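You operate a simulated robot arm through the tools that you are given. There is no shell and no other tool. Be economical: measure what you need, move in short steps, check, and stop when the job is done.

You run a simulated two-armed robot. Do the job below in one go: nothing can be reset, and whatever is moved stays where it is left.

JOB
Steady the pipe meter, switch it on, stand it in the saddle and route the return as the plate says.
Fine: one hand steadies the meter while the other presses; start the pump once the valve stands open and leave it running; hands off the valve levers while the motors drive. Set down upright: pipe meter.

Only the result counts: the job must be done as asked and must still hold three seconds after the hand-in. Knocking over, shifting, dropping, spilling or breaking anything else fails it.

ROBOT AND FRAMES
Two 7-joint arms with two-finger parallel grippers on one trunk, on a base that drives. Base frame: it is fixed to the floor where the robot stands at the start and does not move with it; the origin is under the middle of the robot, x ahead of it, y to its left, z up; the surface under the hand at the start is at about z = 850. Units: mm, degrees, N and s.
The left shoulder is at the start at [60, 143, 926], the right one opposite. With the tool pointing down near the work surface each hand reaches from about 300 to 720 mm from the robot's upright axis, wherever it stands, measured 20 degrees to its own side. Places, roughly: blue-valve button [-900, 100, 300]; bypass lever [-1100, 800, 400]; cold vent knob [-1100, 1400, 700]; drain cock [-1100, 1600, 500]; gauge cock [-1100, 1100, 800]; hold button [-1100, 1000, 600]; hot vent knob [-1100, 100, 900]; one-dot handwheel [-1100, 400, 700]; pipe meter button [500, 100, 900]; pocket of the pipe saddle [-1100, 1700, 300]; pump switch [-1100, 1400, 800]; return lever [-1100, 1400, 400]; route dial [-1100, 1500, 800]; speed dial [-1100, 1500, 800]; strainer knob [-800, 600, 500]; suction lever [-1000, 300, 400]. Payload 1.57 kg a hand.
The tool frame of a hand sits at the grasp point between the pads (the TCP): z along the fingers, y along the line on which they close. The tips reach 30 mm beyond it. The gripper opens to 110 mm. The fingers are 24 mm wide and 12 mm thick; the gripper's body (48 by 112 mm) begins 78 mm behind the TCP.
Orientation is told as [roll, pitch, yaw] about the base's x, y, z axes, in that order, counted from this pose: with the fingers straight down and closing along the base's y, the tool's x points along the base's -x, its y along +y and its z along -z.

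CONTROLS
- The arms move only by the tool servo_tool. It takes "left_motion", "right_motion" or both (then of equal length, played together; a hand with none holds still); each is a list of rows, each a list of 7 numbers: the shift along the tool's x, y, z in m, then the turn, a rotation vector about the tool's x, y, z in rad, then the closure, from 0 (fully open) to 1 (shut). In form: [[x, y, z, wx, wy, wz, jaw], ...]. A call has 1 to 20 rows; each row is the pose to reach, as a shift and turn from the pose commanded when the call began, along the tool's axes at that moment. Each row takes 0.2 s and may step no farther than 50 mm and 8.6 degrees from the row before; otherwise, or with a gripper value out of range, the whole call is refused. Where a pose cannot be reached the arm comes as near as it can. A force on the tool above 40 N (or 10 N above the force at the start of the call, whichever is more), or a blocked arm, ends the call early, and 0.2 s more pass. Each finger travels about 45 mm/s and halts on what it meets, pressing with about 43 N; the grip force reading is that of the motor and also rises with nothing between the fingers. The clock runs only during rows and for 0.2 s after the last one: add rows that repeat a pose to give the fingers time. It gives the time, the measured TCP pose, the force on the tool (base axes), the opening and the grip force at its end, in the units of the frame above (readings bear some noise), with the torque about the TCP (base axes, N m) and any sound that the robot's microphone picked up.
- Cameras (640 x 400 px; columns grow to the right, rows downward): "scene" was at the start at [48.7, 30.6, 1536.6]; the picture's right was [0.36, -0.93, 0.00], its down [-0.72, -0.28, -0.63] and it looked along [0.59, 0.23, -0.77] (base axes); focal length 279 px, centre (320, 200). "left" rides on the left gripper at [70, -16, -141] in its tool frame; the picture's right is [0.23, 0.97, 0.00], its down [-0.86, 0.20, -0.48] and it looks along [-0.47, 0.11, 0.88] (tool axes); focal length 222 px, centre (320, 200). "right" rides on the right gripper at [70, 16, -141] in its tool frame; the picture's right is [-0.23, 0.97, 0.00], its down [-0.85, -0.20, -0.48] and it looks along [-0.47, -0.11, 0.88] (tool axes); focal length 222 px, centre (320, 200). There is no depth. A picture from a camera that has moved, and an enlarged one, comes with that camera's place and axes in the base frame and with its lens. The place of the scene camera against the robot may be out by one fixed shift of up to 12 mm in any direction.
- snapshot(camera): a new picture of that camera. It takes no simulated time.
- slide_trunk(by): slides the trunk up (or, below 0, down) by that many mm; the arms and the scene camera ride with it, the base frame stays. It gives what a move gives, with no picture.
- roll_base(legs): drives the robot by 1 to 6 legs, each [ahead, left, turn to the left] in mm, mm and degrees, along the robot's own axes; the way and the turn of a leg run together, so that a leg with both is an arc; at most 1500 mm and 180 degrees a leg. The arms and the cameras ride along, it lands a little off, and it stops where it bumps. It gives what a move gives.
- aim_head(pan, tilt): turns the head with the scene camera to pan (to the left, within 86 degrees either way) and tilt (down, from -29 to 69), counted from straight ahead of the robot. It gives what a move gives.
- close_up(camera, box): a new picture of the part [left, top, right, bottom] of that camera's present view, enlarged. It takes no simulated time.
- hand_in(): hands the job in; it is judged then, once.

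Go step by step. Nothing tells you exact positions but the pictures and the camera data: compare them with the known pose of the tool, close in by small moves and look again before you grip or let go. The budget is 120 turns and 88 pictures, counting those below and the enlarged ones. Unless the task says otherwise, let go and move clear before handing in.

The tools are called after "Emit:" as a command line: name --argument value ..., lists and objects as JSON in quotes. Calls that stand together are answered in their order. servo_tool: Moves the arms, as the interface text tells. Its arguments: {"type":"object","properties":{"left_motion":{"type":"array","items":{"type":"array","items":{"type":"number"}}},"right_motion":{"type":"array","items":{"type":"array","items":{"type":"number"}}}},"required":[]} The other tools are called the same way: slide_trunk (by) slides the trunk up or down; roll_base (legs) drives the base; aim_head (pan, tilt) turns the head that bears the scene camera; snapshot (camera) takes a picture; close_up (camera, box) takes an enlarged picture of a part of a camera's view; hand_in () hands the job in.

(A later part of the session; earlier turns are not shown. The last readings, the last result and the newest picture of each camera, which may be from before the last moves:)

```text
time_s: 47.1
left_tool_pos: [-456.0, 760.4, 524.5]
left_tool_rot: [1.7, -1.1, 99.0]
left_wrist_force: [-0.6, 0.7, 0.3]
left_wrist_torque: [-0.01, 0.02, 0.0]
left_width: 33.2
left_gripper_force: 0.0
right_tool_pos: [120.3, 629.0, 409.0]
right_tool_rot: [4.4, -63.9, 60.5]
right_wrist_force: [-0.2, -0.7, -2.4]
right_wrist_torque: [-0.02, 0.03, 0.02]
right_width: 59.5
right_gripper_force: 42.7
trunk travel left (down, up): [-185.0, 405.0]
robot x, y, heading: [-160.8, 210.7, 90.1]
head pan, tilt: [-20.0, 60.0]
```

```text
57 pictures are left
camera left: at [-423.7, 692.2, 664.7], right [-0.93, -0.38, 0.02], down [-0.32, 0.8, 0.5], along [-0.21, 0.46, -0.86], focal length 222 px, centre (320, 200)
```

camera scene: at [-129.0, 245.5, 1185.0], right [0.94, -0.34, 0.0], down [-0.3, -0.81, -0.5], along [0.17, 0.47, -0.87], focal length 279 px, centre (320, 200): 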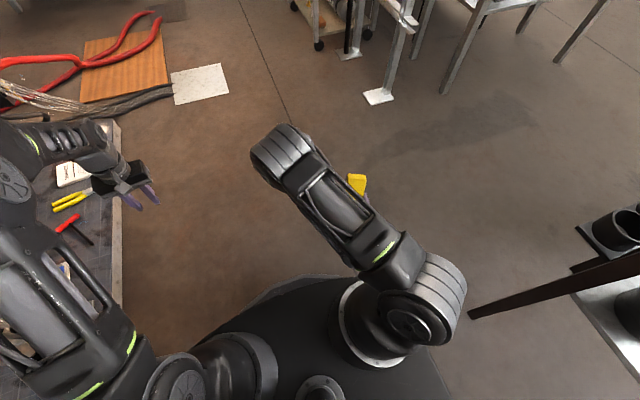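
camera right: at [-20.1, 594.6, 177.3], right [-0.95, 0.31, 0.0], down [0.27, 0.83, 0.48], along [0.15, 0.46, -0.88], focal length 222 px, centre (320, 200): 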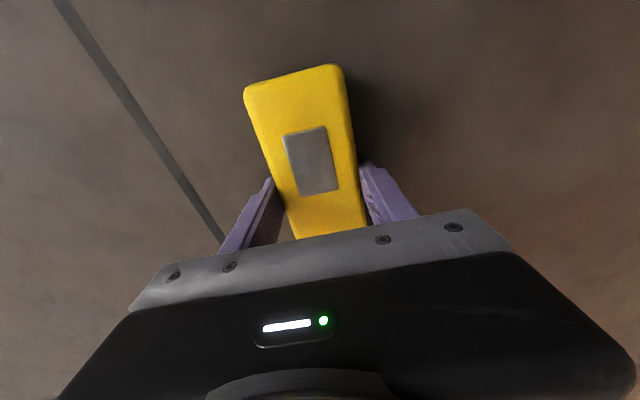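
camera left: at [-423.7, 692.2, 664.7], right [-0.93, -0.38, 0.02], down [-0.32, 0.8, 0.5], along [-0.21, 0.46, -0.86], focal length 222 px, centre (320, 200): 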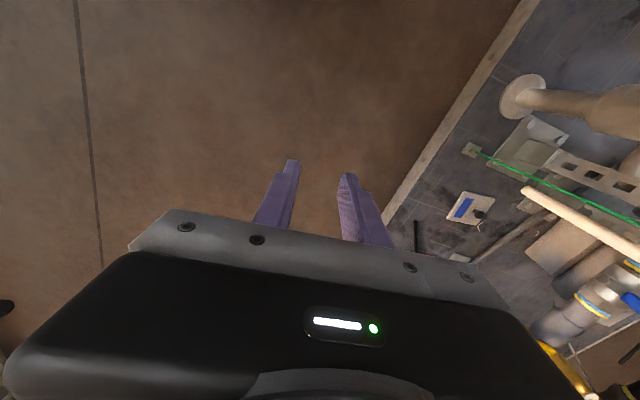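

Emit:
servo_tool --right_motion '[[-0.025, 0.0, -0.013, 0, 0, 0, 1], [-0.05, 0.0, -0.026, 0, 0, 0, 1], [-0.075, 0.02, -0.04, -0.07, 0, -0.03, 1], [-0.1, 0.04, -0.05, -0.14, 0, -0.07, 1], [-0.12, 0.065, -0.06, -0.2, 0, -0.1, 1], [-0.133, 0.09, -0.072, -0.27, 0, -0.13, 1], [-0.133, 0.115, -0.072, -0.33, 0, -0.16, 1], [-0.133, 0.134, -0.072, -0.39, 0, -0.19, 1]]'

Emit:
snapshot --camera "scene"

```text
time_s: 48.9
left_tool_pos: [-455.6, 760.1, 524.8]
left_tool_rot: [1.8, -1.3, 99.0]
left_wrist_force: [0.4, 1.0, -0.2]
left_wrist_torque: [0.0, -0.02, -0.01]
left_width: 33.0
left_gripper_force: 0.1
right_tool_pos: [-9.7, 724.1, 548.6]
right_tool_rot: [4.0, -64.9, 85.7]
right_wrist_force: [0.0, 0.2, -2.1]
right_wrist_torque: [-0.05, 0.01, 0.0]
right_width: 59.4
right_gripper_force: 42.6
right hand out of reach, approached as far as the arm can: row 2, 3, 4, 5, 6, 7, 8
trunk travel left (down, up): [-185.0, 405.0]
robot x, y, heading: [-160.6, 210.7, 89.8]
head pan, tilt: [-20.0, 60.0]
```

```text
56 pictures are left
camera scene: at [-129.1, 245.7, 1184.9], right [0.94, -0.34, 0.0], down [-0.3, -0.81, -0.5], along [0.17, 0.47, -0.87], focal length 279 px, centre (320, 200)
```

scene: 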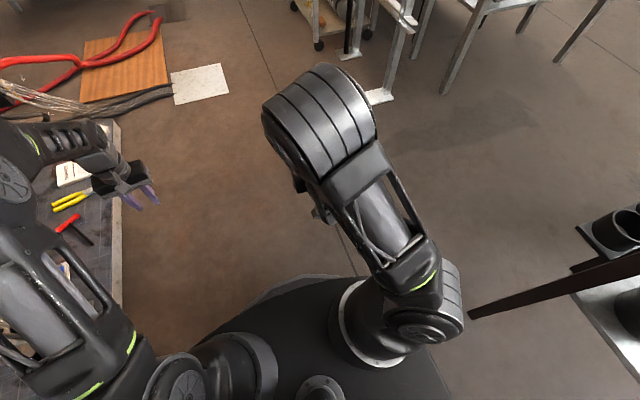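

Emit:
servo_tool --right_motion '[[0, -0.01, 0, 0, 0.13, 0, 1], [-0.01, -0.02, -0.005, 0, 0.26, 0, 1], [-0.02, -0.03, -0.01, 0, 0.39, 0, 1], [-0.03, -0.04, -0.015, 0, 0.52, 0, 1], [-0.04, -0.05, -0.02, 0, 0.65, 0, 1], [-0.05, -0.06, -0.02, 0, 0.78, 0, 1], [-0.06, -0.07, -0.02, 0, 0.91, 0, 1], [-0.07, -0.07, -0.02, 0, 1.04, 0, 1], [-0.07, -0.07, -0.02, 0, 1.13, 0, 1]]'

Emit:
snapshot --camera "scene"

```text
time_s: 50.9
left_tool_pos: [-455.2, 760.9, 524.8]
left_tool_rot: [1.7, -1.3, 99.2]
left_wrist_force: [0.5, -0.7, -0.6]
left_wrist_torque: [0.01, -0.01, -0.01]
left_width: 32.9
left_gripper_force: 0.2
right_tool_pos: [63.3, 732.2, 618.7]
right_tool_rot: [1.6, 0.0, 89.3]
right_wrist_force: [-0.4, -0.6, -1.8]
right_wrist_torque: [-0.02, -0.02, -0.01]
right_width: 59.3
right_gripper_force: 43.5
trunk travel left (down, up): [-185.0, 405.0]
robot x, y, heading: [-159.8, 208.6, 90.2]
head pan, tilt: [-20.0, 60.0]
```

```text
55 pictures are left
camera scene: at [-129.0, 245.7, 1184.9], right [0.94, -0.34, 0.0], down [-0.3, -0.81, -0.5], along [0.17, 0.47, -0.87], focal length 279 px, centre (320, 200)
```

scene: 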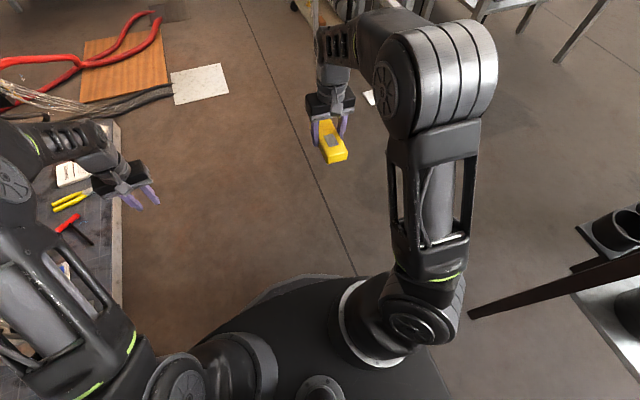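

Emit:
servo_tool --left_motion '[[0.01, -0.02, -0.02, 0.1, 0, 0, 0.7], [0.02, -0.04, -0.03, 0.2, 0, 0, 0.7], [0.03, -0.06, -0.04, 0.3, 0, 0, 0.7], [0.04, -0.08, -0.05, 0.4, 0, 0, 0.7], [0.05, -0.1, -0.06, 0.5, 0, 0, 0.7], [0.06, -0.11, -0.075, 0.6, 0, 0, 0.7], [0.06, -0.125, -0.075, 0.7, 0, 0, 0.7], [0.06, -0.125, -0.075, 0.8, 0, 0, 0.7]]' --right_motion '[[0, 0, 0, -0.12, 0, 0, 1], [0, 0, 0, -0.24, 0, 0, 1], [0, 0, 0, -0.36, 0, 0, 1], [0, 0, 0, -0.48, 0, 0, 1], [0, 0, 0, -0.6, 0, 0, 1], [0, 0, 0, -0.72, 0, 0, 1], [0, 0, 0, -0.84, 0, 0, 1], [0, 0, 0, -0.96, 0, 0, 1]]'

Emit:
snapshot --camera "left"

```text
time_s: 52.7
left_tool_pos: [-319.4, 721.2, 596.6]
left_tool_rot: [-44.2, -1.2, 99.0]
left_wrist_force: [0.1, 1.0, -0.6]
left_wrist_torque: [0.01, -0.01, 0.0]
left_width: 33.3
left_gripper_force: 0.1
right_tool_pos: [64.8, 730.6, 619.8]
right_tool_rot: [57.0, 0.0, 89.3]
right_wrist_force: [0.3, 1.3, -2.4]
right_wrist_torque: [0.02, -0.05, -0.02]
right_width: 59.1
right_gripper_force: 43.2
trunk travel left (down, up): [-185.0, 405.0]
robot x, y, heading: [-159.8, 209.8, 89.7]
head pan, tilt: [-20.0, 60.0]
```

```text
54 pictures are left
camera left: at [-393.2, 635.7, 708.2], right [-0.66, -0.32, -0.68], down [-0.6, 0.77, 0.22], along [0.45, 0.56, -0.69], focal length 222 px, centre (320, 200)
```

left: 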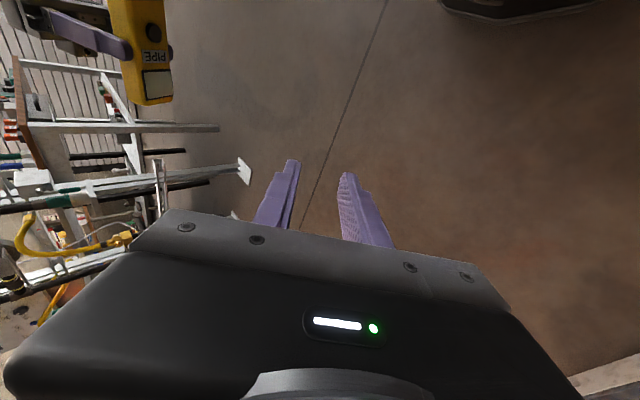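

Emit:
close_up --camera "left" --box '[100, 0, 196, 110]'

```text
3.64 times, centred on (148, 55) of left
camera zoom: at [-393.2, 635.7, 708.2], right [-0.66, -0.32, -0.68], down [-0.6, 0.77, 0.22], along [0.45, 0.56, -0.69], focal length 808 px, centre (946, 727)
```

zoom: 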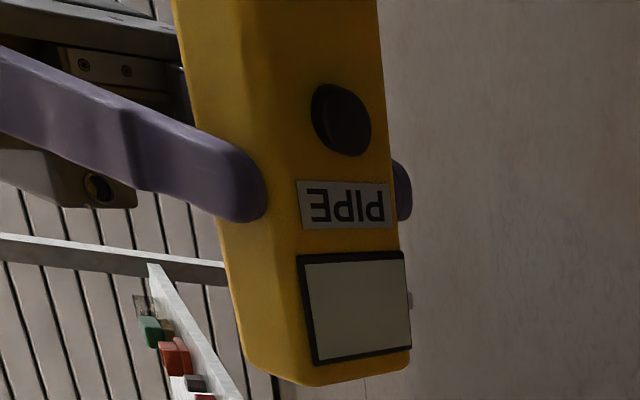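

The meter's display is blank, so the fall toggled it off; its top points away from the robot, which is the right way. I'll bring the two hands face to face and press the button again with the left hand.

Emit:
servo_tool --left_motion '[[0.01, -0.02, 0.01, 0.1, 0, 0, 1], [0.018, -0.04, 0.02, 0.2, 0, 0, 1], [0.026, -0.06, 0.03, 0.3, 0, 0, 1], [0.034, -0.08, 0.04, 0.4, 0, 0, 1], [0.042, -0.1, 0.05, 0.5, 0, 0, 1], [0.049, -0.115, 0.063, 0.6, 0, 0, 1]]' --right_motion '[[0, 0.012, 0.018, -0.07, 0, 0, 1], [0, 0.024, 0.036, -0.14, 0, 0, 1], [0, 0.036, 0.054, -0.21, 0, 0, 1], [0, 0.048, 0.072, -0.27, 0, 0, 1], [0, 0.06, 0.09, -0.34, 0, 0, 1], [0, 0.071, 0.109, -0.4, 0, 0, 1]]'

Emit:
snapshot --camera "left"

Emit:
snapshot --camera "scene"

```text
time_s: 54.1
left_tool_pos: [-185.8, 691.4, 629.8]
left_tool_rot: [-78.6, -1.3, 99.1]
left_wrist_force: [0.9, 0.2, 0.8]
left_wrist_torque: [0.02, 0.02, 0.03]
left_width: 0.0
left_gripper_force: 21.4
right_tool_pos: [-63.5, 733.9, 621.7]
right_tool_rot: [79.7, -0.1, 89.3]
right_wrist_force: [0.5, -0.4, -2.4]
right_wrist_torque: [0.02, -0.06, 0.02]
right_width: 59.6
right_gripper_force: 42.7
trunk travel left (down, up): [-185.0, 405.0]
robot x, y, heading: [-156.8, 209.5, 90.0]
head pan, tilt: [-20.0, 60.0]
```

```text
52 pictures are left
camera left: at [-307.8, 600.1, 672.8], right [-0.16, -0.23, -0.96], down [-0.64, 0.77, -0.08], along [0.75, 0.6, -0.27], focal length 222 px, centre (320, 200)
```

left: 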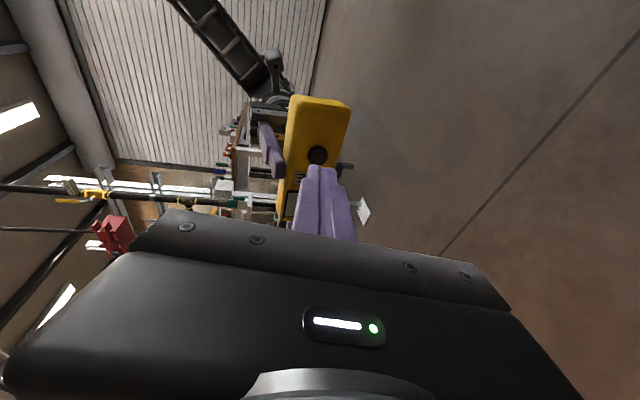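

```text
51 pictures are left
camera scene: at [-129.0, 245.5, 1185.0], right [0.94, -0.34, 0.0], down [-0.3, -0.81, -0.5], along [0.17, 0.47, -0.87], focal length 279 px, centre (320, 200)
```

scene: 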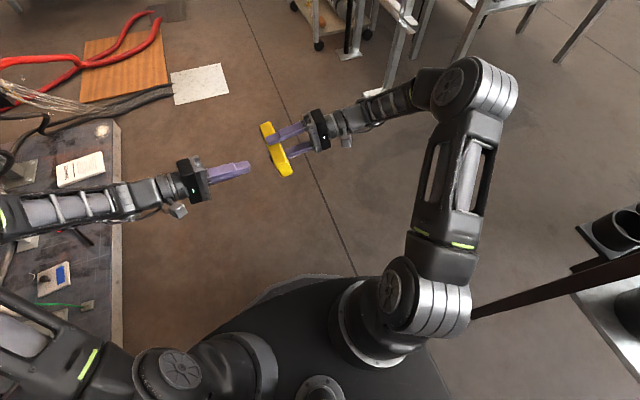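

Emit:
servo_tool --left_motion '[[-0.001, -0.002, 0.025, 0, 0, 0, 1], [-0.0017, -0.0036, 0.045, 0, 0, 0, 1], [-0.0017, -0.0036, 0.054, 0, 0, 0, 1], [-0.0017, -0.0036, 0.058, 0, 0, 0, 1], [-0.0017, -0.0036, 0.06, 0, 0, 0, 1], [-0.0017, -0.0036, 0.062, 0, 0, 0, 1], [-0.0017, -0.0036, 0.064, 0, 0, 0, 1], [-0.0017, -0.0036, 0.066, 0, 0, 0, 1]]'

```text
time_s: 56.0
left_tool_pos: [-125.1, 704.0, 621.0]
left_tool_rot: [-78.5, -1.3, 99.2]
left_wrist_force: [-5.1, -1.6, -0.5]
left_wrist_torque: [0.01, -0.04, -0.02]
left_width: 0.0
left_gripper_force: 21.3
right_tool_pos: [-59.7, 735.4, 617.2]
right_tool_rot: [79.2, 0.0, 88.8]
right_wrist_force: [4.8, 0.2, -2.1]
right_wrist_torque: [-0.03, 0.01, 0.09]
right_width: 59.3
right_gripper_force: 42.7
trunk travel left (down, up): [-185.0, 405.0]
robot x, y, heading: [-161.1, 208.7, 89.6]
head pan, tilt: [-20.0, 60.0]
heard: click
stopped in row 8 (right hand): the force on the tool passed its limit at 40 N (the readings are from after the stop); the commanded pose is now the measured one
```

Click heard. I retract the left hand and check the display.

Emit:
servo_tool --left_motion '[[0, 0, -0.03, 0, 0, 0, 1], [0, 0, -0.07, 0, 0, 0, 1], [0, 0, -0.1, -0.1, 0, 0, 1], [0, 0.03, -0.13, -0.2, 0, 0, 1]]'

Emit:
close_up --camera "left" --box '[160, 0, 400, 200]'

```text
time_s: 57.0
left_tool_pos: [-254.2, 685.0, 617.6]
left_tool_rot: [-67.0, -1.3, 99.2]
left_wrist_force: [-0.3, 0.4, -0.3]
left_wrist_torque: [-0.03, 0.0, -0.01]
left_width: 0.1
left_gripper_force: 21.1
right_tool_pos: [-60.2, 734.1, 618.5]
right_tool_rot: [79.3, 0.0, 89.0]
right_wrist_force: [0.3, 0.2, -2.8]
right_wrist_torque: [0.02, -0.03, -0.02]
right_width: 59.5
right_gripper_force: 42.7
trunk travel left (down, up): [-185.0, 405.0]
robot x, y, heading: [-158.2, 206.8, 90.1]
head pan, tilt: [-20.0, 60.0]
```

```text
2.00 times, centred on (280, 100) of left
camera zoom: at [-364.2, 593.4, 686.6], right [-0.34, -0.27, -0.9], down [-0.65, 0.76, 0.02], along [0.68, 0.59, -0.43], focal length 444 px, centre (400, 400)
```

zoom: 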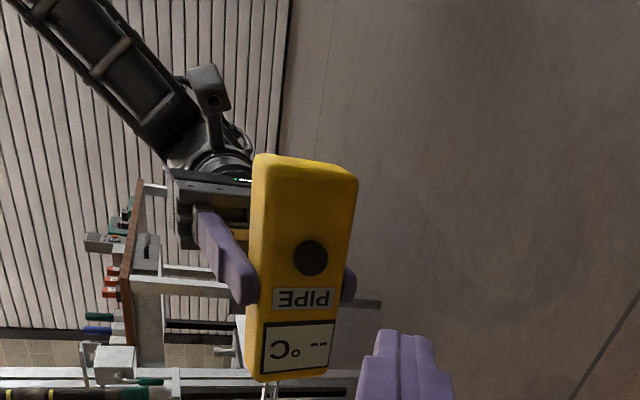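

The display shows "-- °C" again, so the meter is on. The sideways grip carries its weight on a finger, so I'll keep it and drive in gentle legs toward the panel.

Emit:
roll_base --legs '[[350, -100, 0], [350, -60, 0]]'

Emit:
roll_base --legs '[[0, 0, 20], [0, 0, 20], [0, 0, 20], [0, 0, 20]]'

Emit:
aim_head --pan 0 --tilt 18

Emit:
snapshot --camera "scene"

```text
time_s: 61.2
left_tool_pos: [-85.4, 1376.2, 616.4]
left_tool_rot: [-66.9, -1.3, 98.9]
left_wrist_force: [0.8, 0.0, -0.5]
left_wrist_torque: [0.0, -0.01, 0.0]
left_width: 0.0
left_gripper_force: 21.0
right_tool_pos: [109.0, 1424.1, 619.0]
right_tool_rot: [79.2, -0.1, 88.6]
right_wrist_force: [0.7, -0.3, -2.0]
right_wrist_torque: [0.0, -0.05, 0.01]
right_width: 59.5
right_gripper_force: 43.4
trunk travel left (down, up): [-185.0, 405.0]
robot x, y, heading: [8.8, 901.1, 89.8]
head pan, tilt: [-20.0, 60.0]
```

```text
time_s: 65.9
left_tool_pos: [-476.5, 897.8, 617.3]
left_tool_rot: [-66.9, -1.3, 178.2]
left_wrist_force: [0.0, 0.6, -0.6]
left_wrist_torque: [0.01, -0.01, -0.03]
left_width: 0.0
left_gripper_force: 21.0
right_tool_pos: [-490.4, 1097.3, 617.7]
right_tool_rot: [79.4, -0.1, 167.8]
right_wrist_force: [-0.6, -0.1, -2.1]
right_wrist_torque: [0.02, -0.04, 0.02]
right_width: 59.4
right_gripper_force: 43.2
trunk travel left (down, up): [-185.0, 405.0]
robot x, y, heading: [9.7, 901.8, 169.1]
head pan, tilt: [-20.0, 60.0]
```

```text
time_s: 67.0
left_tool_pos: [-477.3, 897.9, 616.9]
left_tool_rot: [-67.0, -1.3, 178.1]
left_wrist_force: [-0.2, 0.2, -0.2]
left_wrist_torque: [-0.01, 0.04, -0.01]
left_width: 0.0
left_gripper_force: 21.4
right_tool_pos: [-488.3, 1096.8, 618.5]
right_tool_rot: [79.3, -0.1, 167.8]
right_wrist_force: [0.0, 0.2, -2.2]
right_wrist_torque: [0.04, -0.02, 0.01]
right_width: 59.4
right_gripper_force: 43.0
trunk travel left (down, up): [-185.0, 405.0]
robot x, y, heading: [4.2, 899.0, 169.1]
head pan, tilt: [0.0, 18.0]
```

```text
49 pictures are left
camera scene: at [-48.1, 915.7, 1246.3], right [0.19, 0.98, 0.0], down [0.3, -0.06, -0.95], along [-0.93, 0.18, -0.31], focal length 279 px, centre (320, 200)
```

scene: 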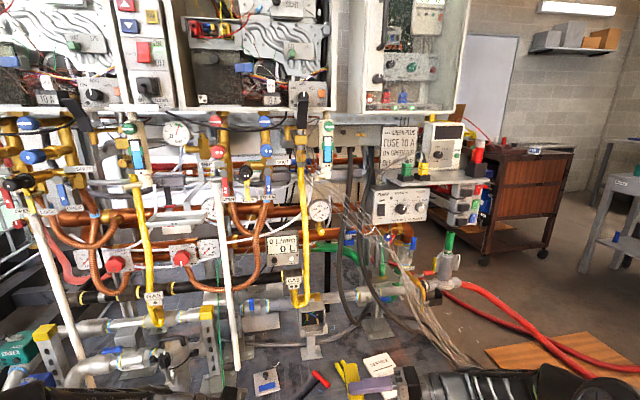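

Emit:
close_up --camera "scene" --box '[280, 100, 500, 240]'

Emit:
close_up --camera "scene" --box '[250, 220, 470, 370]'

```text
2.86 times, centred on (390, 170) of scene
camera zoom: at [-48.1, 915.7, 1246.3], right [0.19, 0.98, 0.0], down [0.3, -0.06, -0.95], along [-0.93, 0.18, -0.31], focal length 798 px, centre (120, 286)
```

zoom: 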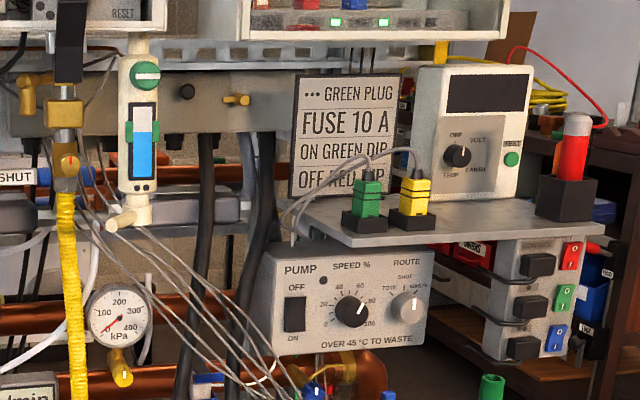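

```text
2.67 times, centred on (360, 295) of scene
camera zoom: at [-48.1, 915.7, 1246.3], right [0.19, 0.98, 0.0], down [0.3, -0.06, -0.95], along [-0.93, 0.18, -0.31], focal length 745 px, centre (213, -53)
```

zoom: 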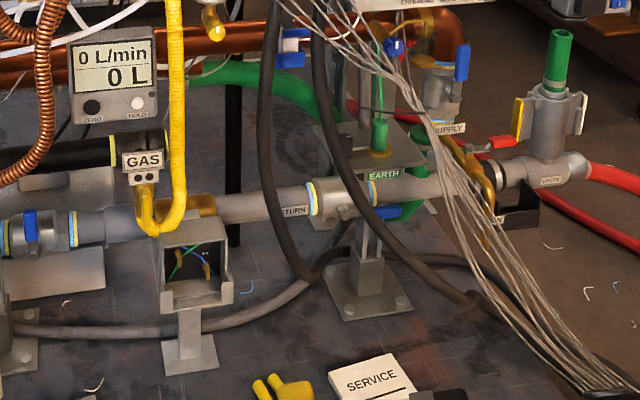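

The pump box says "OVER 45 °C TO WASTE", and the black saddle sits by the waste pipe. I'll drive over in front of it.

Emit:
roll_base --legs '[[0, 0, 10.9], [100, -350, 0], [100, -350, 0]]'

Emit:
aim_head --pan -5 --tilt 35

Emit:
snapshot --camera "scene"

```text
time_s: 72.0
left_tool_pos: [-667.0, 1516.0, 616.6]
left_tool_rot: [-66.9, -1.4, -171.5]
left_wrist_force: [-0.3, -1.0, -1.0]
left_wrist_torque: [0.04, -0.03, -0.02]
left_width: 0.1
left_gripper_force: 21.5
right_tool_pos: [-713.8, 1710.0, 618.1]
right_tool_rot: [79.4, 0.0, 178.2]
right_wrist_force: [-0.3, 0.0, -3.2]
right_wrist_torque: [0.04, -0.05, 0.0]
right_width: 59.3
right_gripper_force: 42.9
trunk travel left (down, up): [-185.0, 405.0]
robot x, y, heading: [-188.1, 1605.5, 179.3]
head pan, tilt: [0.0, 18.0]
```

```text
time_s: 72.8
left_tool_pos: [-666.9, 1516.7, 617.0]
left_tool_rot: [-67.0, -1.2, -171.6]
left_wrist_force: [0.1, 0.0, -0.2]
left_wrist_torque: [0.02, -0.01, 0.01]
left_width: 0.2
left_gripper_force: 21.2
right_tool_pos: [-715.3, 1709.4, 619.0]
right_tool_rot: [79.2, -0.1, 178.1]
right_wrist_force: [0.7, -1.1, -2.2]
right_wrist_torque: [0.05, 0.02, 0.03]
right_width: 59.5
right_gripper_force: 43.1
trunk travel left (down, up): [-185.0, 405.0]
robot x, y, heading: [-190.0, 1604.2, 179.2]
head pan, tilt: [-5.0, 35.0]
```

```text
46 pictures are left
camera scene: at [-241.0, 1616.1, 1219.3], right [0.1, 0.99, 0.0], down [0.57, -0.06, -0.82], along [-0.82, 0.08, -0.57], focal length 279 px, centre (320, 200)
```

scene: 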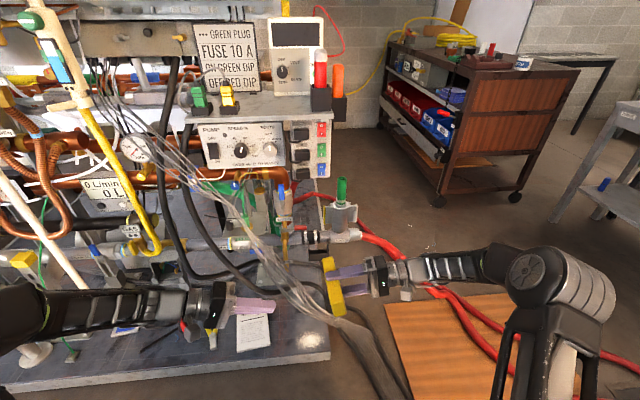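

Emit:
close_up --camera "scene" --box '[250, 165, 390, 260]'

Emit:
close_up --camera "scene" --box '[195, 110, 295, 175]'

```text
4.21 times, centred on (320, 212) of scene
camera zoom: at [-241.0, 1616.1, 1219.3], right [0.1, 0.99, 0.0], down [0.57, -0.06, -0.82], along [-0.82, 0.08, -0.57], focal length 1176 px, centre (320, 147)
```

zoom: 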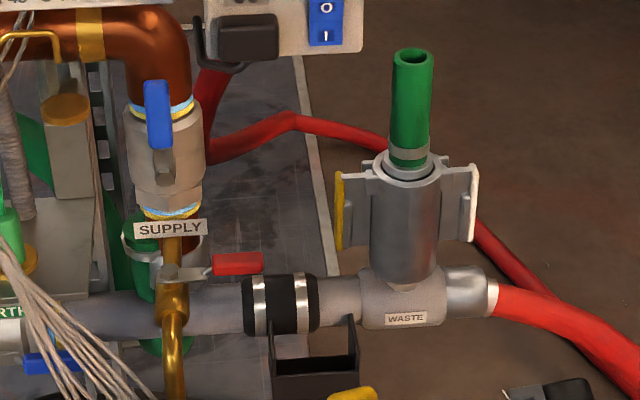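

```text
6.15 times, centred on (245, 142) of scene
camera zoom: at [-241.0, 1616.1, 1219.3], right [0.1, 0.99, 0.0], down [0.57, -0.06, -0.82], along [-0.82, 0.08, -0.57], focal length 1718 px, centre (782, 554)
```

zoom: 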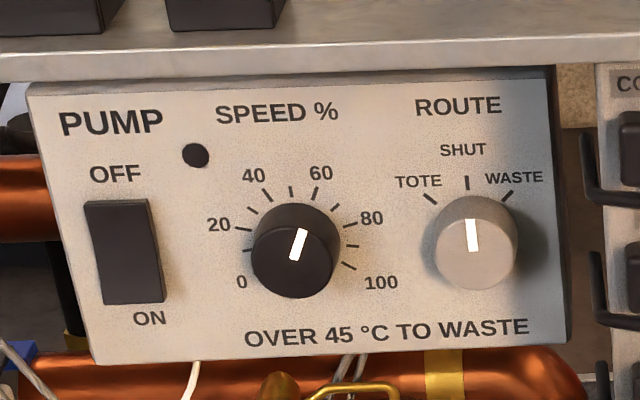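

The route dial stands at SHUT and the speed at about 55 %. I now roll the right hand back to tool-down.

Emit:
servo_tool --right_motion '[[0, -0.002, -0.009, 0.125, 0, 0, 1], [0, -0.004, -0.018, 0.25, 0, 0, 1], [0, -0.006, -0.027, 0.375, 0, 0, 1], [0, -0.008, -0.036, 0.5, 0, 0, 1], [0, -0.01, -0.045, 0.625, 0, 0, 1], [0, -0.012, -0.054, 0.75, 0, 0, 1], [0, -0.014, -0.063, 0.875, 0, 0, 1], [0, -0.016, -0.072, 1.0, 0, 0, 1], [0, -0.017, -0.08, 1.125, 0, 0, 1], [0, -0.018, -0.09, 1.25, 0, 0, 1], [0, -0.019, -0.098, 1.38, 0, 0, 1]]'

Emit:
servo_tool --right_motion '[[0, 0, 0.005, 0, -0.125, 0, 1], [0, 0, 0.01, 0, -0.25, 0, 1], [0, 0, 0.015, 0, -0.375, 0, 1], [0, 0, 0.02, 0, -0.5, 0, 1], [0, 0, 0.025, 0, -0.625, 0, 1], [0, 0, 0.03, 0, -0.75, 0, 1], [0, 0, 0.03, 0, -0.875, 0, 1], [0, 0, 0.03, 0, -1.0, 0, 1], [0, 0, 0.03, 0, -1.125, 0, 1], [0, 0, 0.03, 0, -1.25, 0, 1]]'

Emit:
snapshot --camera "scene"

```text
time_s: 75.2
left_tool_pos: [-666.1, 1515.7, 617.2]
left_tool_rot: [-67.1, -1.3, -171.5]
left_wrist_force: [-0.2, -0.8, 0.4]
left_wrist_torque: [0.02, 0.01, -0.06]
left_width: 0.0
left_gripper_force: 21.5
right_tool_pos: [-710.4, 1809.1, 618.6]
right_tool_rot: [0.1, -0.1, 178.0]
right_wrist_force: [0.4, 0.6, -2.8]
right_wrist_torque: [-0.02, 0.0, 0.0]
right_width: 59.6
right_gripper_force: 43.3
trunk travel left (down, up): [-185.0, 405.0]
robot x, y, heading: [-190.5, 1606.0, 179.0]
head pan, tilt: [-5.0, 35.0]
```

```text
time_s: 77.4
left_tool_pos: [-665.3, 1516.3, 618.1]
left_tool_rot: [-67.0, -1.3, -171.5]
left_wrist_force: [0.3, 0.9, -1.0]
left_wrist_torque: [-0.02, -0.02, 0.01]
left_width: 0.0
left_gripper_force: 21.3
right_tool_pos: [-710.4, 1807.7, 583.1]
right_tool_rot: [-0.5, -58.5, 179.0]
right_wrist_force: [0.0, -0.1, -2.3]
right_wrist_torque: [-0.01, -0.02, 0.0]
right_width: 59.5
right_gripper_force: 42.5
right hand out of reach, approached as far as the arm can: row 6, 9, 10
trunk travel left (down, up): [-185.0, 405.0]
robot x, y, heading: [-187.9, 1606.2, 179.2]
head pan, tilt: [-5.0, 35.0]
```

```text
43 pictures are left
camera scene: at [-240.9, 1616.1, 1219.3], right [0.1, 0.99, 0.0], down [0.57, -0.06, -0.82], along [-0.81, 0.08, -0.57], focal length 279 px, centre (320, 200)
```

scene: 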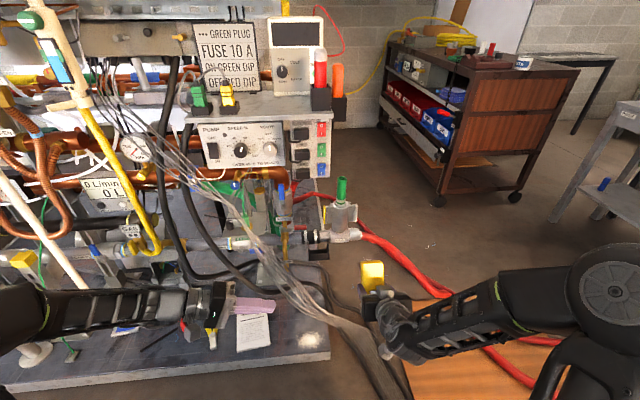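

Emit:
servo_tool --left_motion '[[0.02, -0.003, -0.023, -0.1, 0, 0, 1], [0.04, -0.006, -0.046, -0.2, 0, 0, 1], [0.06, -0.01, -0.07, -0.3, 0, 0, 1], [0.08, -0.013, -0.09, -0.4, 0, 0, 1], [0.1, -0.016, -0.115, -0.5, 0, 0, 1]]'

Emit:
slide_trunk --by -100

Emit:
roll_base --legs '[[130, 0, 0.8]]'

Emit:
aim_head --pan -10 --tilt 45

Emit:
snapshot --camera "scene"

```text
time_s: 78.6
left_tool_pos: [-550.5, 1433.2, 673.4]
left_tool_rot: [-38.3, -1.3, -171.5]
left_wrist_force: [0.7, 0.2, -0.7]
left_wrist_torque: [0.0, 0.0, 0.02]
left_width: 0.1
left_gripper_force: 21.5
right_tool_pos: [-710.0, 1807.5, 581.7]
right_tool_rot: [-0.4, -58.3, 179.0]
right_wrist_force: [0.4, -0.2, -2.1]
right_wrist_torque: [0.01, 0.0, 0.04]
right_width: 59.6
right_gripper_force: 43.4
trunk travel left (down, up): [-185.0, 405.0]
robot x, y, heading: [-189.6, 1603.1, 179.1]
head pan, tilt: [-5.0, 35.0]
```

```text
time_s: 79.9
left_tool_pos: [-551.4, 1433.9, 573.9]
left_tool_rot: [-38.4, -1.2, -171.5]
left_wrist_force: [0.4, 0.0, -0.1]
left_wrist_torque: [-0.04, 0.0, 0.03]
left_width: 0.2
left_gripper_force: 21.5
right_tool_pos: [-709.8, 1807.7, 482.5]
right_tool_rot: [-0.4, -58.4, 179.0]
right_wrist_force: [-0.4, 0.5, -2.3]
right_wrist_torque: [0.02, -0.03, 0.0]
right_width: 59.3
right_gripper_force: 42.7
trunk travel left (down, up): [-85.0, 505.0]
robot x, y, heading: [-190.6, 1604.1, 179.5]
head pan, tilt: [-5.0, 35.0]
```

```text
time_s: 81.2
left_tool_pos: [-678.4, 1427.2, 573.6]
left_tool_rot: [-38.4, -1.3, -170.6]
left_wrist_force: [-0.2, -0.3, -0.1]
left_wrist_torque: [0.02, 0.03, 0.02]
left_width: 0.1
left_gripper_force: 21.2
right_tool_pos: [-843.3, 1799.7, 481.5]
right_tool_rot: [-0.4, -58.4, 179.9]
right_wrist_force: [0.1, -0.1, -2.4]
right_wrist_torque: [0.01, -0.01, 0.03]
right_width: 59.5
right_gripper_force: 42.9
trunk travel left (down, up): [-85.0, 505.0]
robot x, y, heading: [-319.0, 1604.2, -180.0]
head pan, tilt: [-5.0, 35.0]
```

```text
time_s: 81.9
left_tool_pos: [-678.4, 1428.1, 574.7]
left_tool_rot: [-38.5, -1.3, -170.6]
left_wrist_force: [0.8, -0.5, 0.2]
left_wrist_torque: [0.0, 0.01, 0.03]
left_width: 0.0
left_gripper_force: 21.4
right_tool_pos: [-843.2, 1799.9, 481.8]
right_tool_rot: [-0.5, -58.4, 180.0]
right_wrist_force: [0.4, -0.4, -1.6]
right_wrist_torque: [0.01, 0.0, -0.04]
right_width: 59.4
right_gripper_force: 43.1
trunk travel left (down, up): [-85.0, 505.0]
robot x, y, heading: [-316.9, 1604.0, -179.8]
head pan, tilt: [-10.0, 45.0]
```

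```text
42 pictures are left
camera scene: at [-363.4, 1622.4, 1104.5], right [0.17, 0.99, 0.0], down [0.7, -0.12, -0.71], along [-0.7, 0.12, -0.71], focal length 279 px, centre (320, 200)
```

scene: 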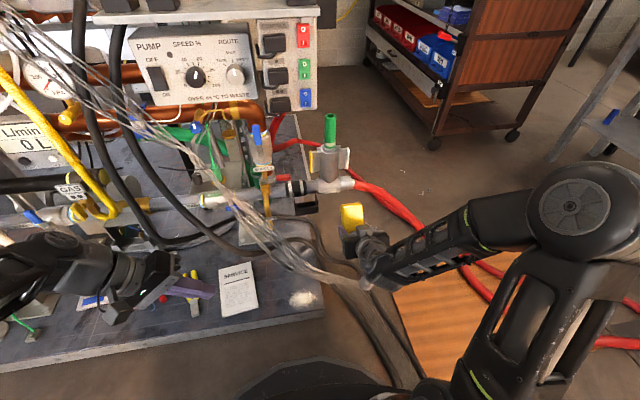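

Emit:
close_up --camera "scene" --box '[200, 140, 440, 300]'

Emit:
snapshot --camera "right"

```text
2.50 times, centred on (320, 220) of scene
camera zoom: at [-363.4, 1622.4, 1104.5], right [0.17, 0.99, 0.0], down [0.7, -0.12, -0.71], along [-0.7, 0.12, -0.71], focal length 698 px, centre (320, 150)
```

zoom: 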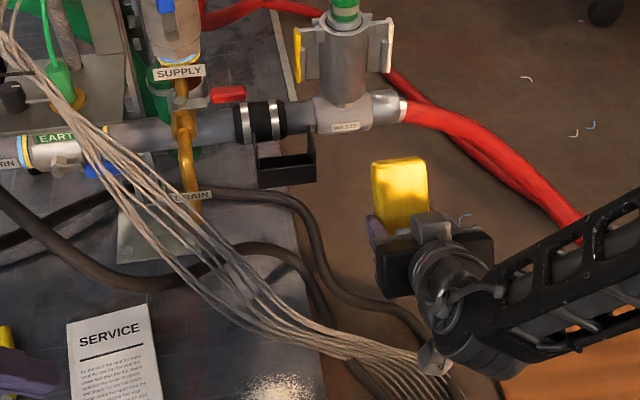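

```text
40 pictures are left
camera right: at [-687.2, 1783.5, 496.9], right [-0.13, -0.97, 0.19], down [-0.04, 0.2, 0.98], along [-0.99, 0.12, -0.06], focal length 222 px, centre (320, 200)
```

right: 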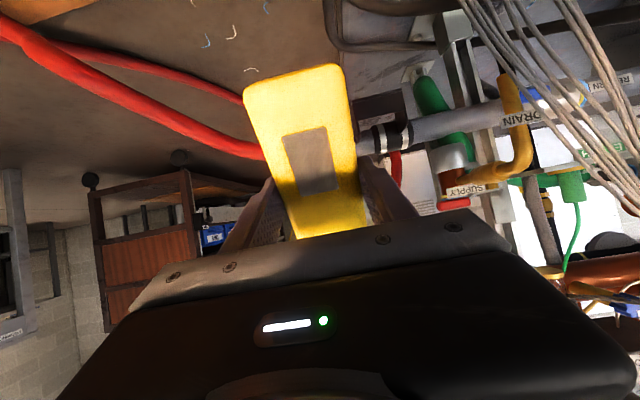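

Emit:
close_up --camera "scene" --box '[275, 170, 339, 220]'

Emit:
close_up --camera "right" --box '[330, 60, 460, 170]'

```text
8.00 times, centred on (307, 195) of scene
camera zoom: at [-363.4, 1622.4, 1104.5], right [0.17, 0.99, 0.0], down [0.7, -0.12, -0.71], along [-0.7, 0.12, -0.71], focal length 2234 px, centre (424, 240)
```

zoom: 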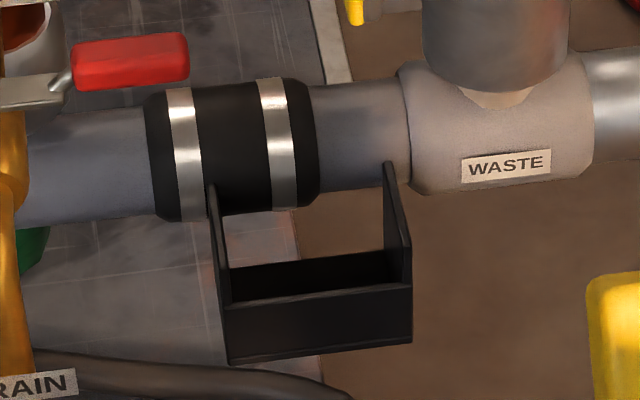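

```text
3.64 times, centred on (395, 115) of right
camera zoom: at [-687.2, 1783.5, 496.9], right [-0.13, -0.97, 0.19], down [-0.04, 0.2, 0.98], along [-0.99, 0.12, -0.06], focal length 808 px, centre (47, 509)
```

zoom: 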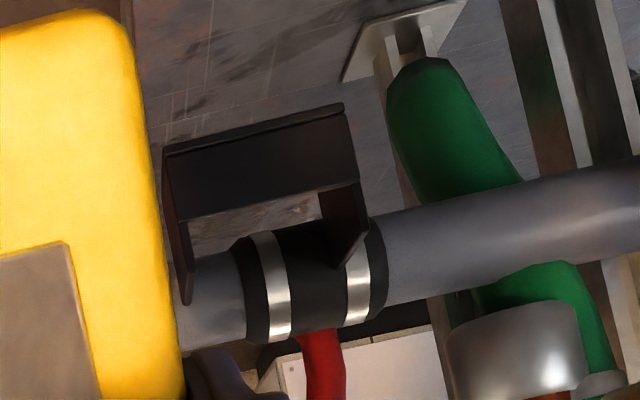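

The saddle tray spans y 1651–1739, x −1079 to about −1137, floor z≈316. My grip would face the display to the pipe, so I'll hand the meter over to the left hand (grip from above) for a proper placement. First back off and re-roll the right hand.

Emit:
roll_base --legs '[[-250, 0, 0]]'

Emit:
servo_tool --right_motion '[[0, 0, 0, 0, 0.12, 0, 1], [0, 0, 0, 0, 0.24, 0, 1], [0, 0, 0, 0, 0.36, 0, 1], [0, 0, 0, 0, 0.48, 0, 1], [0, 0, 0, 0, 0.6, 0, 1], [-0.01, 0, 0, 0, 0.72, 0, 1], [-0.02, 0, 0, 0, 0.84, 0, 1], [-0.03, 0, 0, 0, 0.94, 0, 1], [-0.03, 0, 0, 0, 1.02, 0, 1]]'

Emit:
servo_tool --right_motion '[[0, 0.01, 0, -0.13, 0, 0, 1], [0, 0.02, 0, -0.26, 0, 0, 1], [0, 0.03, 0, -0.39, 0, 0, 1], [0, 0.04, 0, -0.52, 0, 0, 1], [0, 0.05, 0, -0.65, 0, 0, 1], [0, 0.06, 0, -0.78, 0, 0, 1], [0, 0.07, 0, -0.91, 0, 0, 1], [0, 0.08, 0, -1.04, 0, 0, 1], [0, 0.09, 0, -1.17, 0, 0, 1], [0, 0.1, 0, -1.3, 0, 0, 1], [0, 0.1, 0, -1.43, 0, 0, 1], [0, 0.1, 0, -1.57, 0, 0, 1]]'

```text
time_s: 83.7
left_tool_pos: [-432.9, 1428.9, 573.5]
left_tool_rot: [-38.4, -1.3, -170.9]
left_wrist_force: [-0.6, 0.1, 0.3]
left_wrist_torque: [-0.01, -0.04, 0.01]
left_width: 0.1
left_gripper_force: 21.5
right_tool_pos: [-597.4, 1803.4, 482.0]
right_tool_rot: [-0.4, -58.4, 179.6]
right_wrist_force: [-0.7, -0.5, -2.4]
right_wrist_torque: [-0.05, -0.07, 0.01]
right_width: 59.3
right_gripper_force: 42.6
trunk travel left (down, up): [-85.0, 505.0]
robot x, y, heading: [-71.2, 1605.5, 180.0]
head pan, tilt: [-10.0, 45.0]
```

```text
time_s: 85.7
left_tool_pos: [-431.9, 1428.9, 574.6]
left_tool_rot: [-38.4, -1.4, -170.8]
left_wrist_force: [-0.1, 0.3, -0.3]
left_wrist_torque: [-0.02, 0.02, 0.02]
left_width: 0.2
left_gripper_force: 21.2
right_tool_pos: [-612.7, 1802.3, 507.8]
right_tool_rot: [-0.2, 0.0, 179.6]
right_wrist_force: [0.6, -0.3, -1.3]
right_wrist_torque: [0.05, 0.03, -0.01]
right_width: 59.3
right_gripper_force: 43.2
trunk travel left (down, up): [-85.0, 505.0]
robot x, y, heading: [-74.7, 1606.1, 180.2]
head pan, tilt: [-10.0, 45.0]
```

```text
time_s: 88.3
left_tool_pos: [-432.4, 1429.3, 574.5]
left_tool_rot: [-38.3, -1.3, -170.7]
left_wrist_force: [0.2, 0.5, 0.5]
left_wrist_torque: [-0.01, 0.0, 0.0]
left_width: 0.0
left_gripper_force: 21.8
right_tool_pos: [-614.5, 1702.4, 509.3]
right_tool_rot: [89.8, 0.0, 179.3]
right_wrist_force: [-0.6, -0.2, -2.3]
right_wrist_torque: [0.05, 0.0, 0.01]
right_width: 59.1
right_gripper_force: 42.8
trunk travel left (down, up): [-85.0, 505.0]
robot x, y, heading: [-77.2, 1606.5, 180.2]
head pan, tilt: [-10.0, 45.0]
```

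Emit:
servo_tool --right_motion '[[0, 0, 0, 0, 0, -0.13, 1], [0, 0, 0, 0, 0, -0.26, 1], [0, 0, 0, 0, 0, -0.39, 1], [0, 0, 0, 0, 0, -0.52, 1], [0, 0, 0, 0, 0, -0.65, 1], [0, 0, 0, 0, 0, -0.78, 1], [0, 0, 0, 0, 0, -0.91, 1], [0, 0, 0, 0, 0, -1.04, 1], [0, 0, 0, 0, 0, -1.17, 1], [0, 0, 0, 0, 0, -1.3, 1], [0, 0, 0, 0, 0, -1.43, 1], [0, 0, 0, 0, 0, -1.57, 1]]' --left_motion '[[0, 0, -0.01, -0.06, 0, 0, 0.9], [0, 0, -0.02, -0.12, 0, 0, 0.8], [0, 0, -0.03, -0.18, 0, 0, 0.7], [0, 0, -0.04, -0.24, 0, 0, 0.6], [0, 0, -0.05, -0.3, 0, 0, 0.5], [0, 0, -0.06, -0.36, 0, 0, 0.4], [0, 0, -0.07, -0.42, 0, 0, 0.3], [0, 0, -0.08, -0.48, 0, 0, 0.2], [0, 0, -0.09, -0.54, 0, 0, 0.1], [0, 0, -0.1, -0.6, 0, 0, 0.1], [0, 0, -0.11, -0.66, 0, 0, 0.1], [0, 0, -0.11, -0.67, 0, 0, 0.1]]'

Emit:
snapshot --camera "scene"

```text
time_s: 90.9
left_tool_pos: [-421.0, 1362.3, 659.5]
left_tool_rot: [0.2, -1.3, -170.7]
left_wrist_force: [-0.1, -0.3, -0.9]
left_wrist_torque: [-0.03, -0.01, -0.02]
left_width: 98.9
left_gripper_force: 0.1
right_tool_pos: [-613.2, 1701.2, 507.1]
right_tool_rot: [-17.2, -89.7, -73.4]
right_wrist_force: [-0.5, -0.2, -2.5]
right_wrist_torque: [0.02, -0.01, 0.0]
right_width: 59.5
right_gripper_force: 42.6
trunk travel left (down, up): [-85.0, 505.0]
robot x, y, heading: [-74.4, 1603.2, 180.0]
head pan, tilt: [-10.0, 45.0]
```

```text
37 pictures are left
camera scene: at [-117.5, 1622.8, 1104.4], right [0.17, 0.98, 0.0], down [0.7, -0.12, -0.71], along [-0.7, 0.12, -0.71], focal length 279 px, centre (320, 200)
```

scene: 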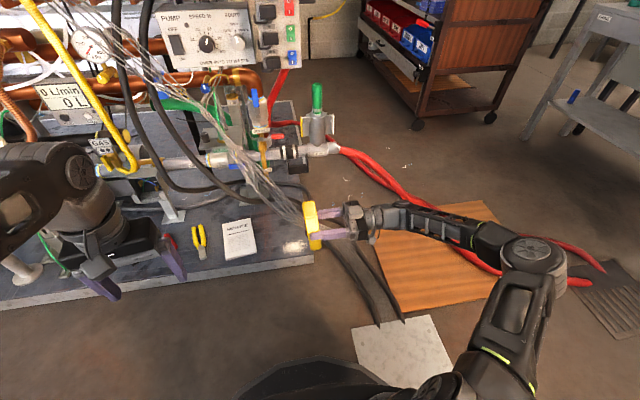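

Emit:
servo_tool --left_motion '[[-0.011, -0.016, -0.01, 0, 0, 0.124, 0.1], [-0.023, -0.031, -0.01, 0, 0, 0.248, 0.1], [-0.034, -0.047, -0.01, 0, 0, 0.372, 0.1], [-0.045, -0.062, -0.01, 0, 0, 0.496, 0.1], [-0.057, -0.078, -0.01, 0, 0, 0.62, 0.1], [-0.068, -0.094, -0.01, 0, 0, 0.744, 0.1], [-0.079, -0.109, -0.01, 0, 0, 0.868, 0.1], [-0.091, -0.125, -0.01, 0, 0, 0.992, 0.1], [-0.102, -0.14, -0.01, 0, 0, 1.116, 0.1], [-0.113, -0.156, -0.01, 0, 0, 1.24, 0.1], [-0.125, -0.172, -0.01, 0, 0, 1.364, 0.1], [-0.136, -0.187, -0.01, 0, 0, 1.488, 0.1], [-0.147, -0.203, -0.01, 0, 0, 1.612, 0.1], [-0.159, -0.219, -0.01, 0, 0, 1.733, 0.1]]' --right_motion '[[0, 0, 0.01, 0, 0, 0, 1], [0, 0, 0.02, 0, 0, 0, 1], [0, 0, 0.03, 0, 0, 0, 1], [0, 0, 0.04, 0, 0, 0, 1], [0, 0, 0.05, 0, 0, 0, 1], [0, 0, 0.06, 0, 0, 0, 1], [0, 0, 0.07, 0, 0, 0, 1], [0, 0, 0.08, 0, 0, 0, 1], [0, 0, 0.09, 0, 0, 0, 1], [0, 0, 0.1, 0, 0, 0, 1], [0, 0, 0.11, 0, 0, 0, 1], [0, 0, 0.12, 0, 0, 0, 1], [0, 0, 0.13, 0, 0, 0, 1], [0, 0, 0.13, 0, 0, 0, 1]]'

Emit:
snapshot --camera "left"

Emit:
snapshot --camera "scene"

```text
time_s: 93.9
left_tool_pos: [-570.7, 1526.8, 671.3]
left_tool_rot: [0.1, -2.7, 96.0]
left_wrist_force: [0.5, 0.5, -0.1]
left_wrist_torque: [0.0, 0.02, 0.01]
left_width: 98.9
left_gripper_force: 0.0
left hand out of reach, approached as far as the arm can: row 12, 13, 14
right_tool_pos: [-614.1, 1571.6, 506.0]
right_tool_rot: [19.3, -89.7, -109.9]
right_wrist_force: [0.1, -0.5, -2.0]
right_wrist_torque: [0.08, 0.03, -0.03]
right_width: 59.4
right_gripper_force: 43.2
trunk travel left (down, up): [-85.0, 505.0]
robot x, y, heading: [-71.2, 1602.9, 179.9]
head pan, tilt: [-10.0, 45.0]
```

```text
36 pictures are left
camera left: at [-545.7, 1452.4, 810.3], right [-0.94, -0.33, -0.01], down [-0.28, 0.81, 0.52], along [-0.16, 0.49, -0.86], focal length 222 px, centre (320, 200)
```

left: 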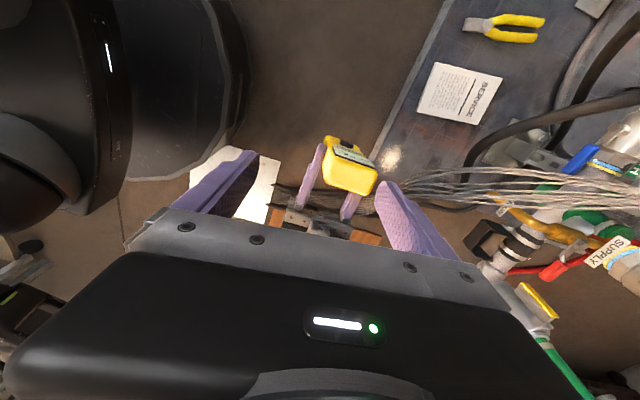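

```text
35 pictures are left
camera scene: at [-117.7, 1622.1, 1104.4], right [0.17, 0.98, 0.0], down [0.7, -0.12, -0.71], along [-0.7, 0.12, -0.71], focal length 279 px, centre (320, 200)
```

scene: 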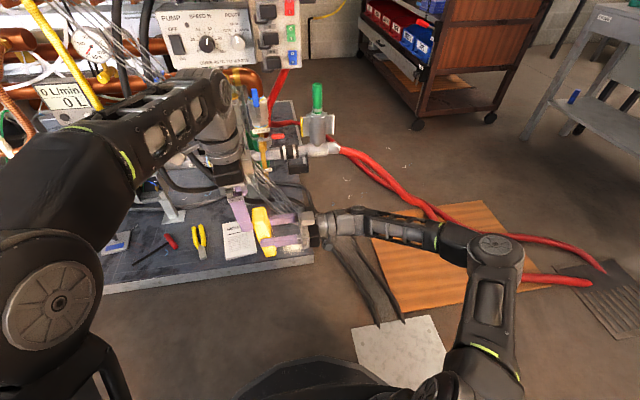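

Emit:
servo_tool --right_motion '[[0, 0.015, 0, 0, 0, 0, 1], [0, 0.03, 0, 0, 0, 0, 1], [0, 0.045, 0, 0, 0, 0, 1], [0, 0.045, 0, 0, 0, 0, 1]]'

Emit:
servo_tool --left_motion '[[-0.01, 0, 0.0, 0, 0.02, 0.05, 0.1], [-0.021, -0.002, 0.01, 0, 0.047, 0.105, 0.1], [-0.021, -0.002, 0.03, 0, 0.047, 0.105, 0.1], [-0.021, -0.002, 0.051, 0, 0.047, 0.105, 0.1]]'

Emit:
snapshot --camera "left"

```text
time_s: 94.9
left_tool_pos: [-571.7, 1527.1, 672.2]
left_tool_rot: [0.2, -2.6, 96.1]
left_wrist_force: [-0.4, -0.6, 0.2]
left_wrist_torque: [0.0, 0.02, -0.01]
left_width: 99.3
left_gripper_force: 0.0
right_tool_pos: [-570.0, 1572.9, 507.6]
right_tool_rot: [17.7, -89.7, -108.3]
right_wrist_force: [-0.6, 0.1, -1.7]
right_wrist_torque: [0.06, -0.02, 0.01]
right_width: 59.5
right_gripper_force: 42.8
trunk travel left (down, up): [-85.0, 505.0]
robot x, y, heading: [-70.9, 1604.6, 179.9]
head pan, tilt: [-10.0, 45.0]
```

```text
time_s: 95.9
left_tool_pos: [-569.8, 1549.3, 624.0]
left_tool_rot: [0.4, 0.2, 90.1]
left_wrist_force: [0.0, 0.2, -0.4]
left_wrist_torque: [0.02, -0.02, 0.02]
left_width: 99.0
left_gripper_force: 0.1
left hand out of reach, approached as far as the arm can: row 1
right_tool_pos: [-570.7, 1571.7, 507.2]
right_tool_rot: [17.0, -89.7, -107.6]
right_wrist_force: [-0.5, -0.1, -1.3]
right_wrist_torque: [0.06, 0.01, 0.0]
right_width: 59.9
right_gripper_force: 43.1
trunk travel left (down, up): [-85.0, 505.0]
robot x, y, heading: [-73.7, 1602.9, 180.0]
head pan, tilt: [-10.0, 45.0]
```

```text
34 pictures are left
camera left: at [-552.5, 1481.0, 765.4], right [-0.97, -0.23, 0.01], down [-0.2, 0.86, 0.48], along [-0.11, 0.46, -0.88], focal length 222 px, centre (320, 200)
```

left: 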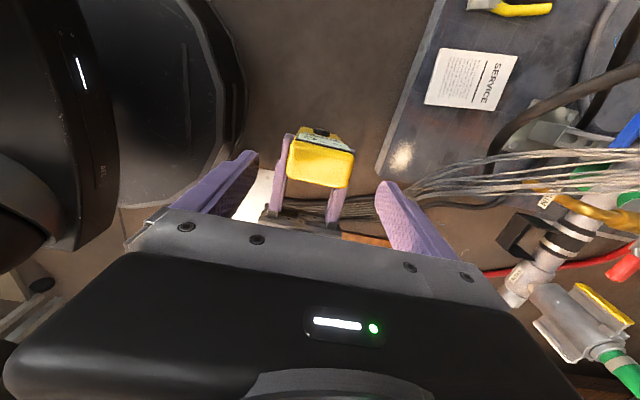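

Emit:
servo_tool --left_motion '[[0, 0, 0.025, 0, 0, 0, 0.1], [0, 0, 0.05, 0, 0, 0, 0.1], [0, 0, 0.069, 0, 0, 0, 0.1], [0, 0, 0.069, 0, 0, 0, 0.25], [0, 0, 0.069, 0, 0, 0, 0.4], [0, 0, 0.069, 0, 0, 0, 0.6], [0, 0, 0.069, 0, 0, 0, 0.8], [0, 0, 0.069, 0, 0, 0, 1], [0, 0, 0.069, 0, 0, 0, 1]]'

Emit:
snapshot --camera "left"

```text
time_s: 97.9
left_tool_pos: [-569.6, 1549.3, 553.9]
left_tool_rot: [0.4, 0.3, 90.2]
left_wrist_force: [-2.7, 0.4, -0.6]
left_wrist_torque: [0.0, -0.5, -0.35]
left_width: 59.8
left_gripper_force: 42.7
right_tool_pos: [-570.3, 1571.6, 508.0]
right_tool_rot: [8.5, -89.7, -99.2]
right_wrist_force: [2.7, 0.5, -1.6]
right_wrist_torque: [-0.01, 0.61, 0.42]
right_width: 59.5
right_gripper_force: 43.3
trunk travel left (down, up): [-85.0, 505.0]
robot x, y, heading: [-74.8, 1605.6, 180.0]
head pan, tilt: [-10.0, 45.0]
```

```text
33 pictures are left
camera left: at [-552.3, 1479.6, 695.2], right [-0.97, -0.23, 0.01], down [-0.2, 0.86, 0.48], along [-0.11, 0.46, -0.88], focal length 222 px, centre (320, 200)
```

left: 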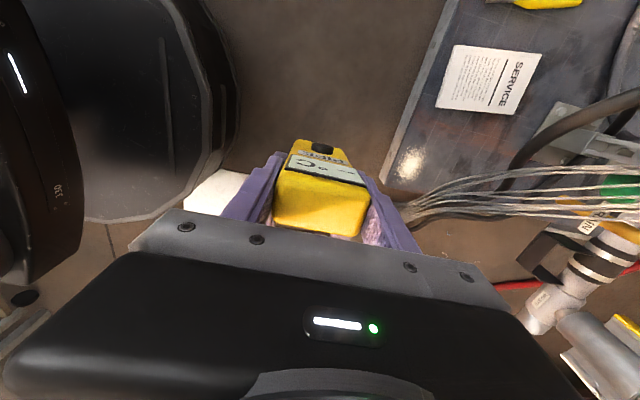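

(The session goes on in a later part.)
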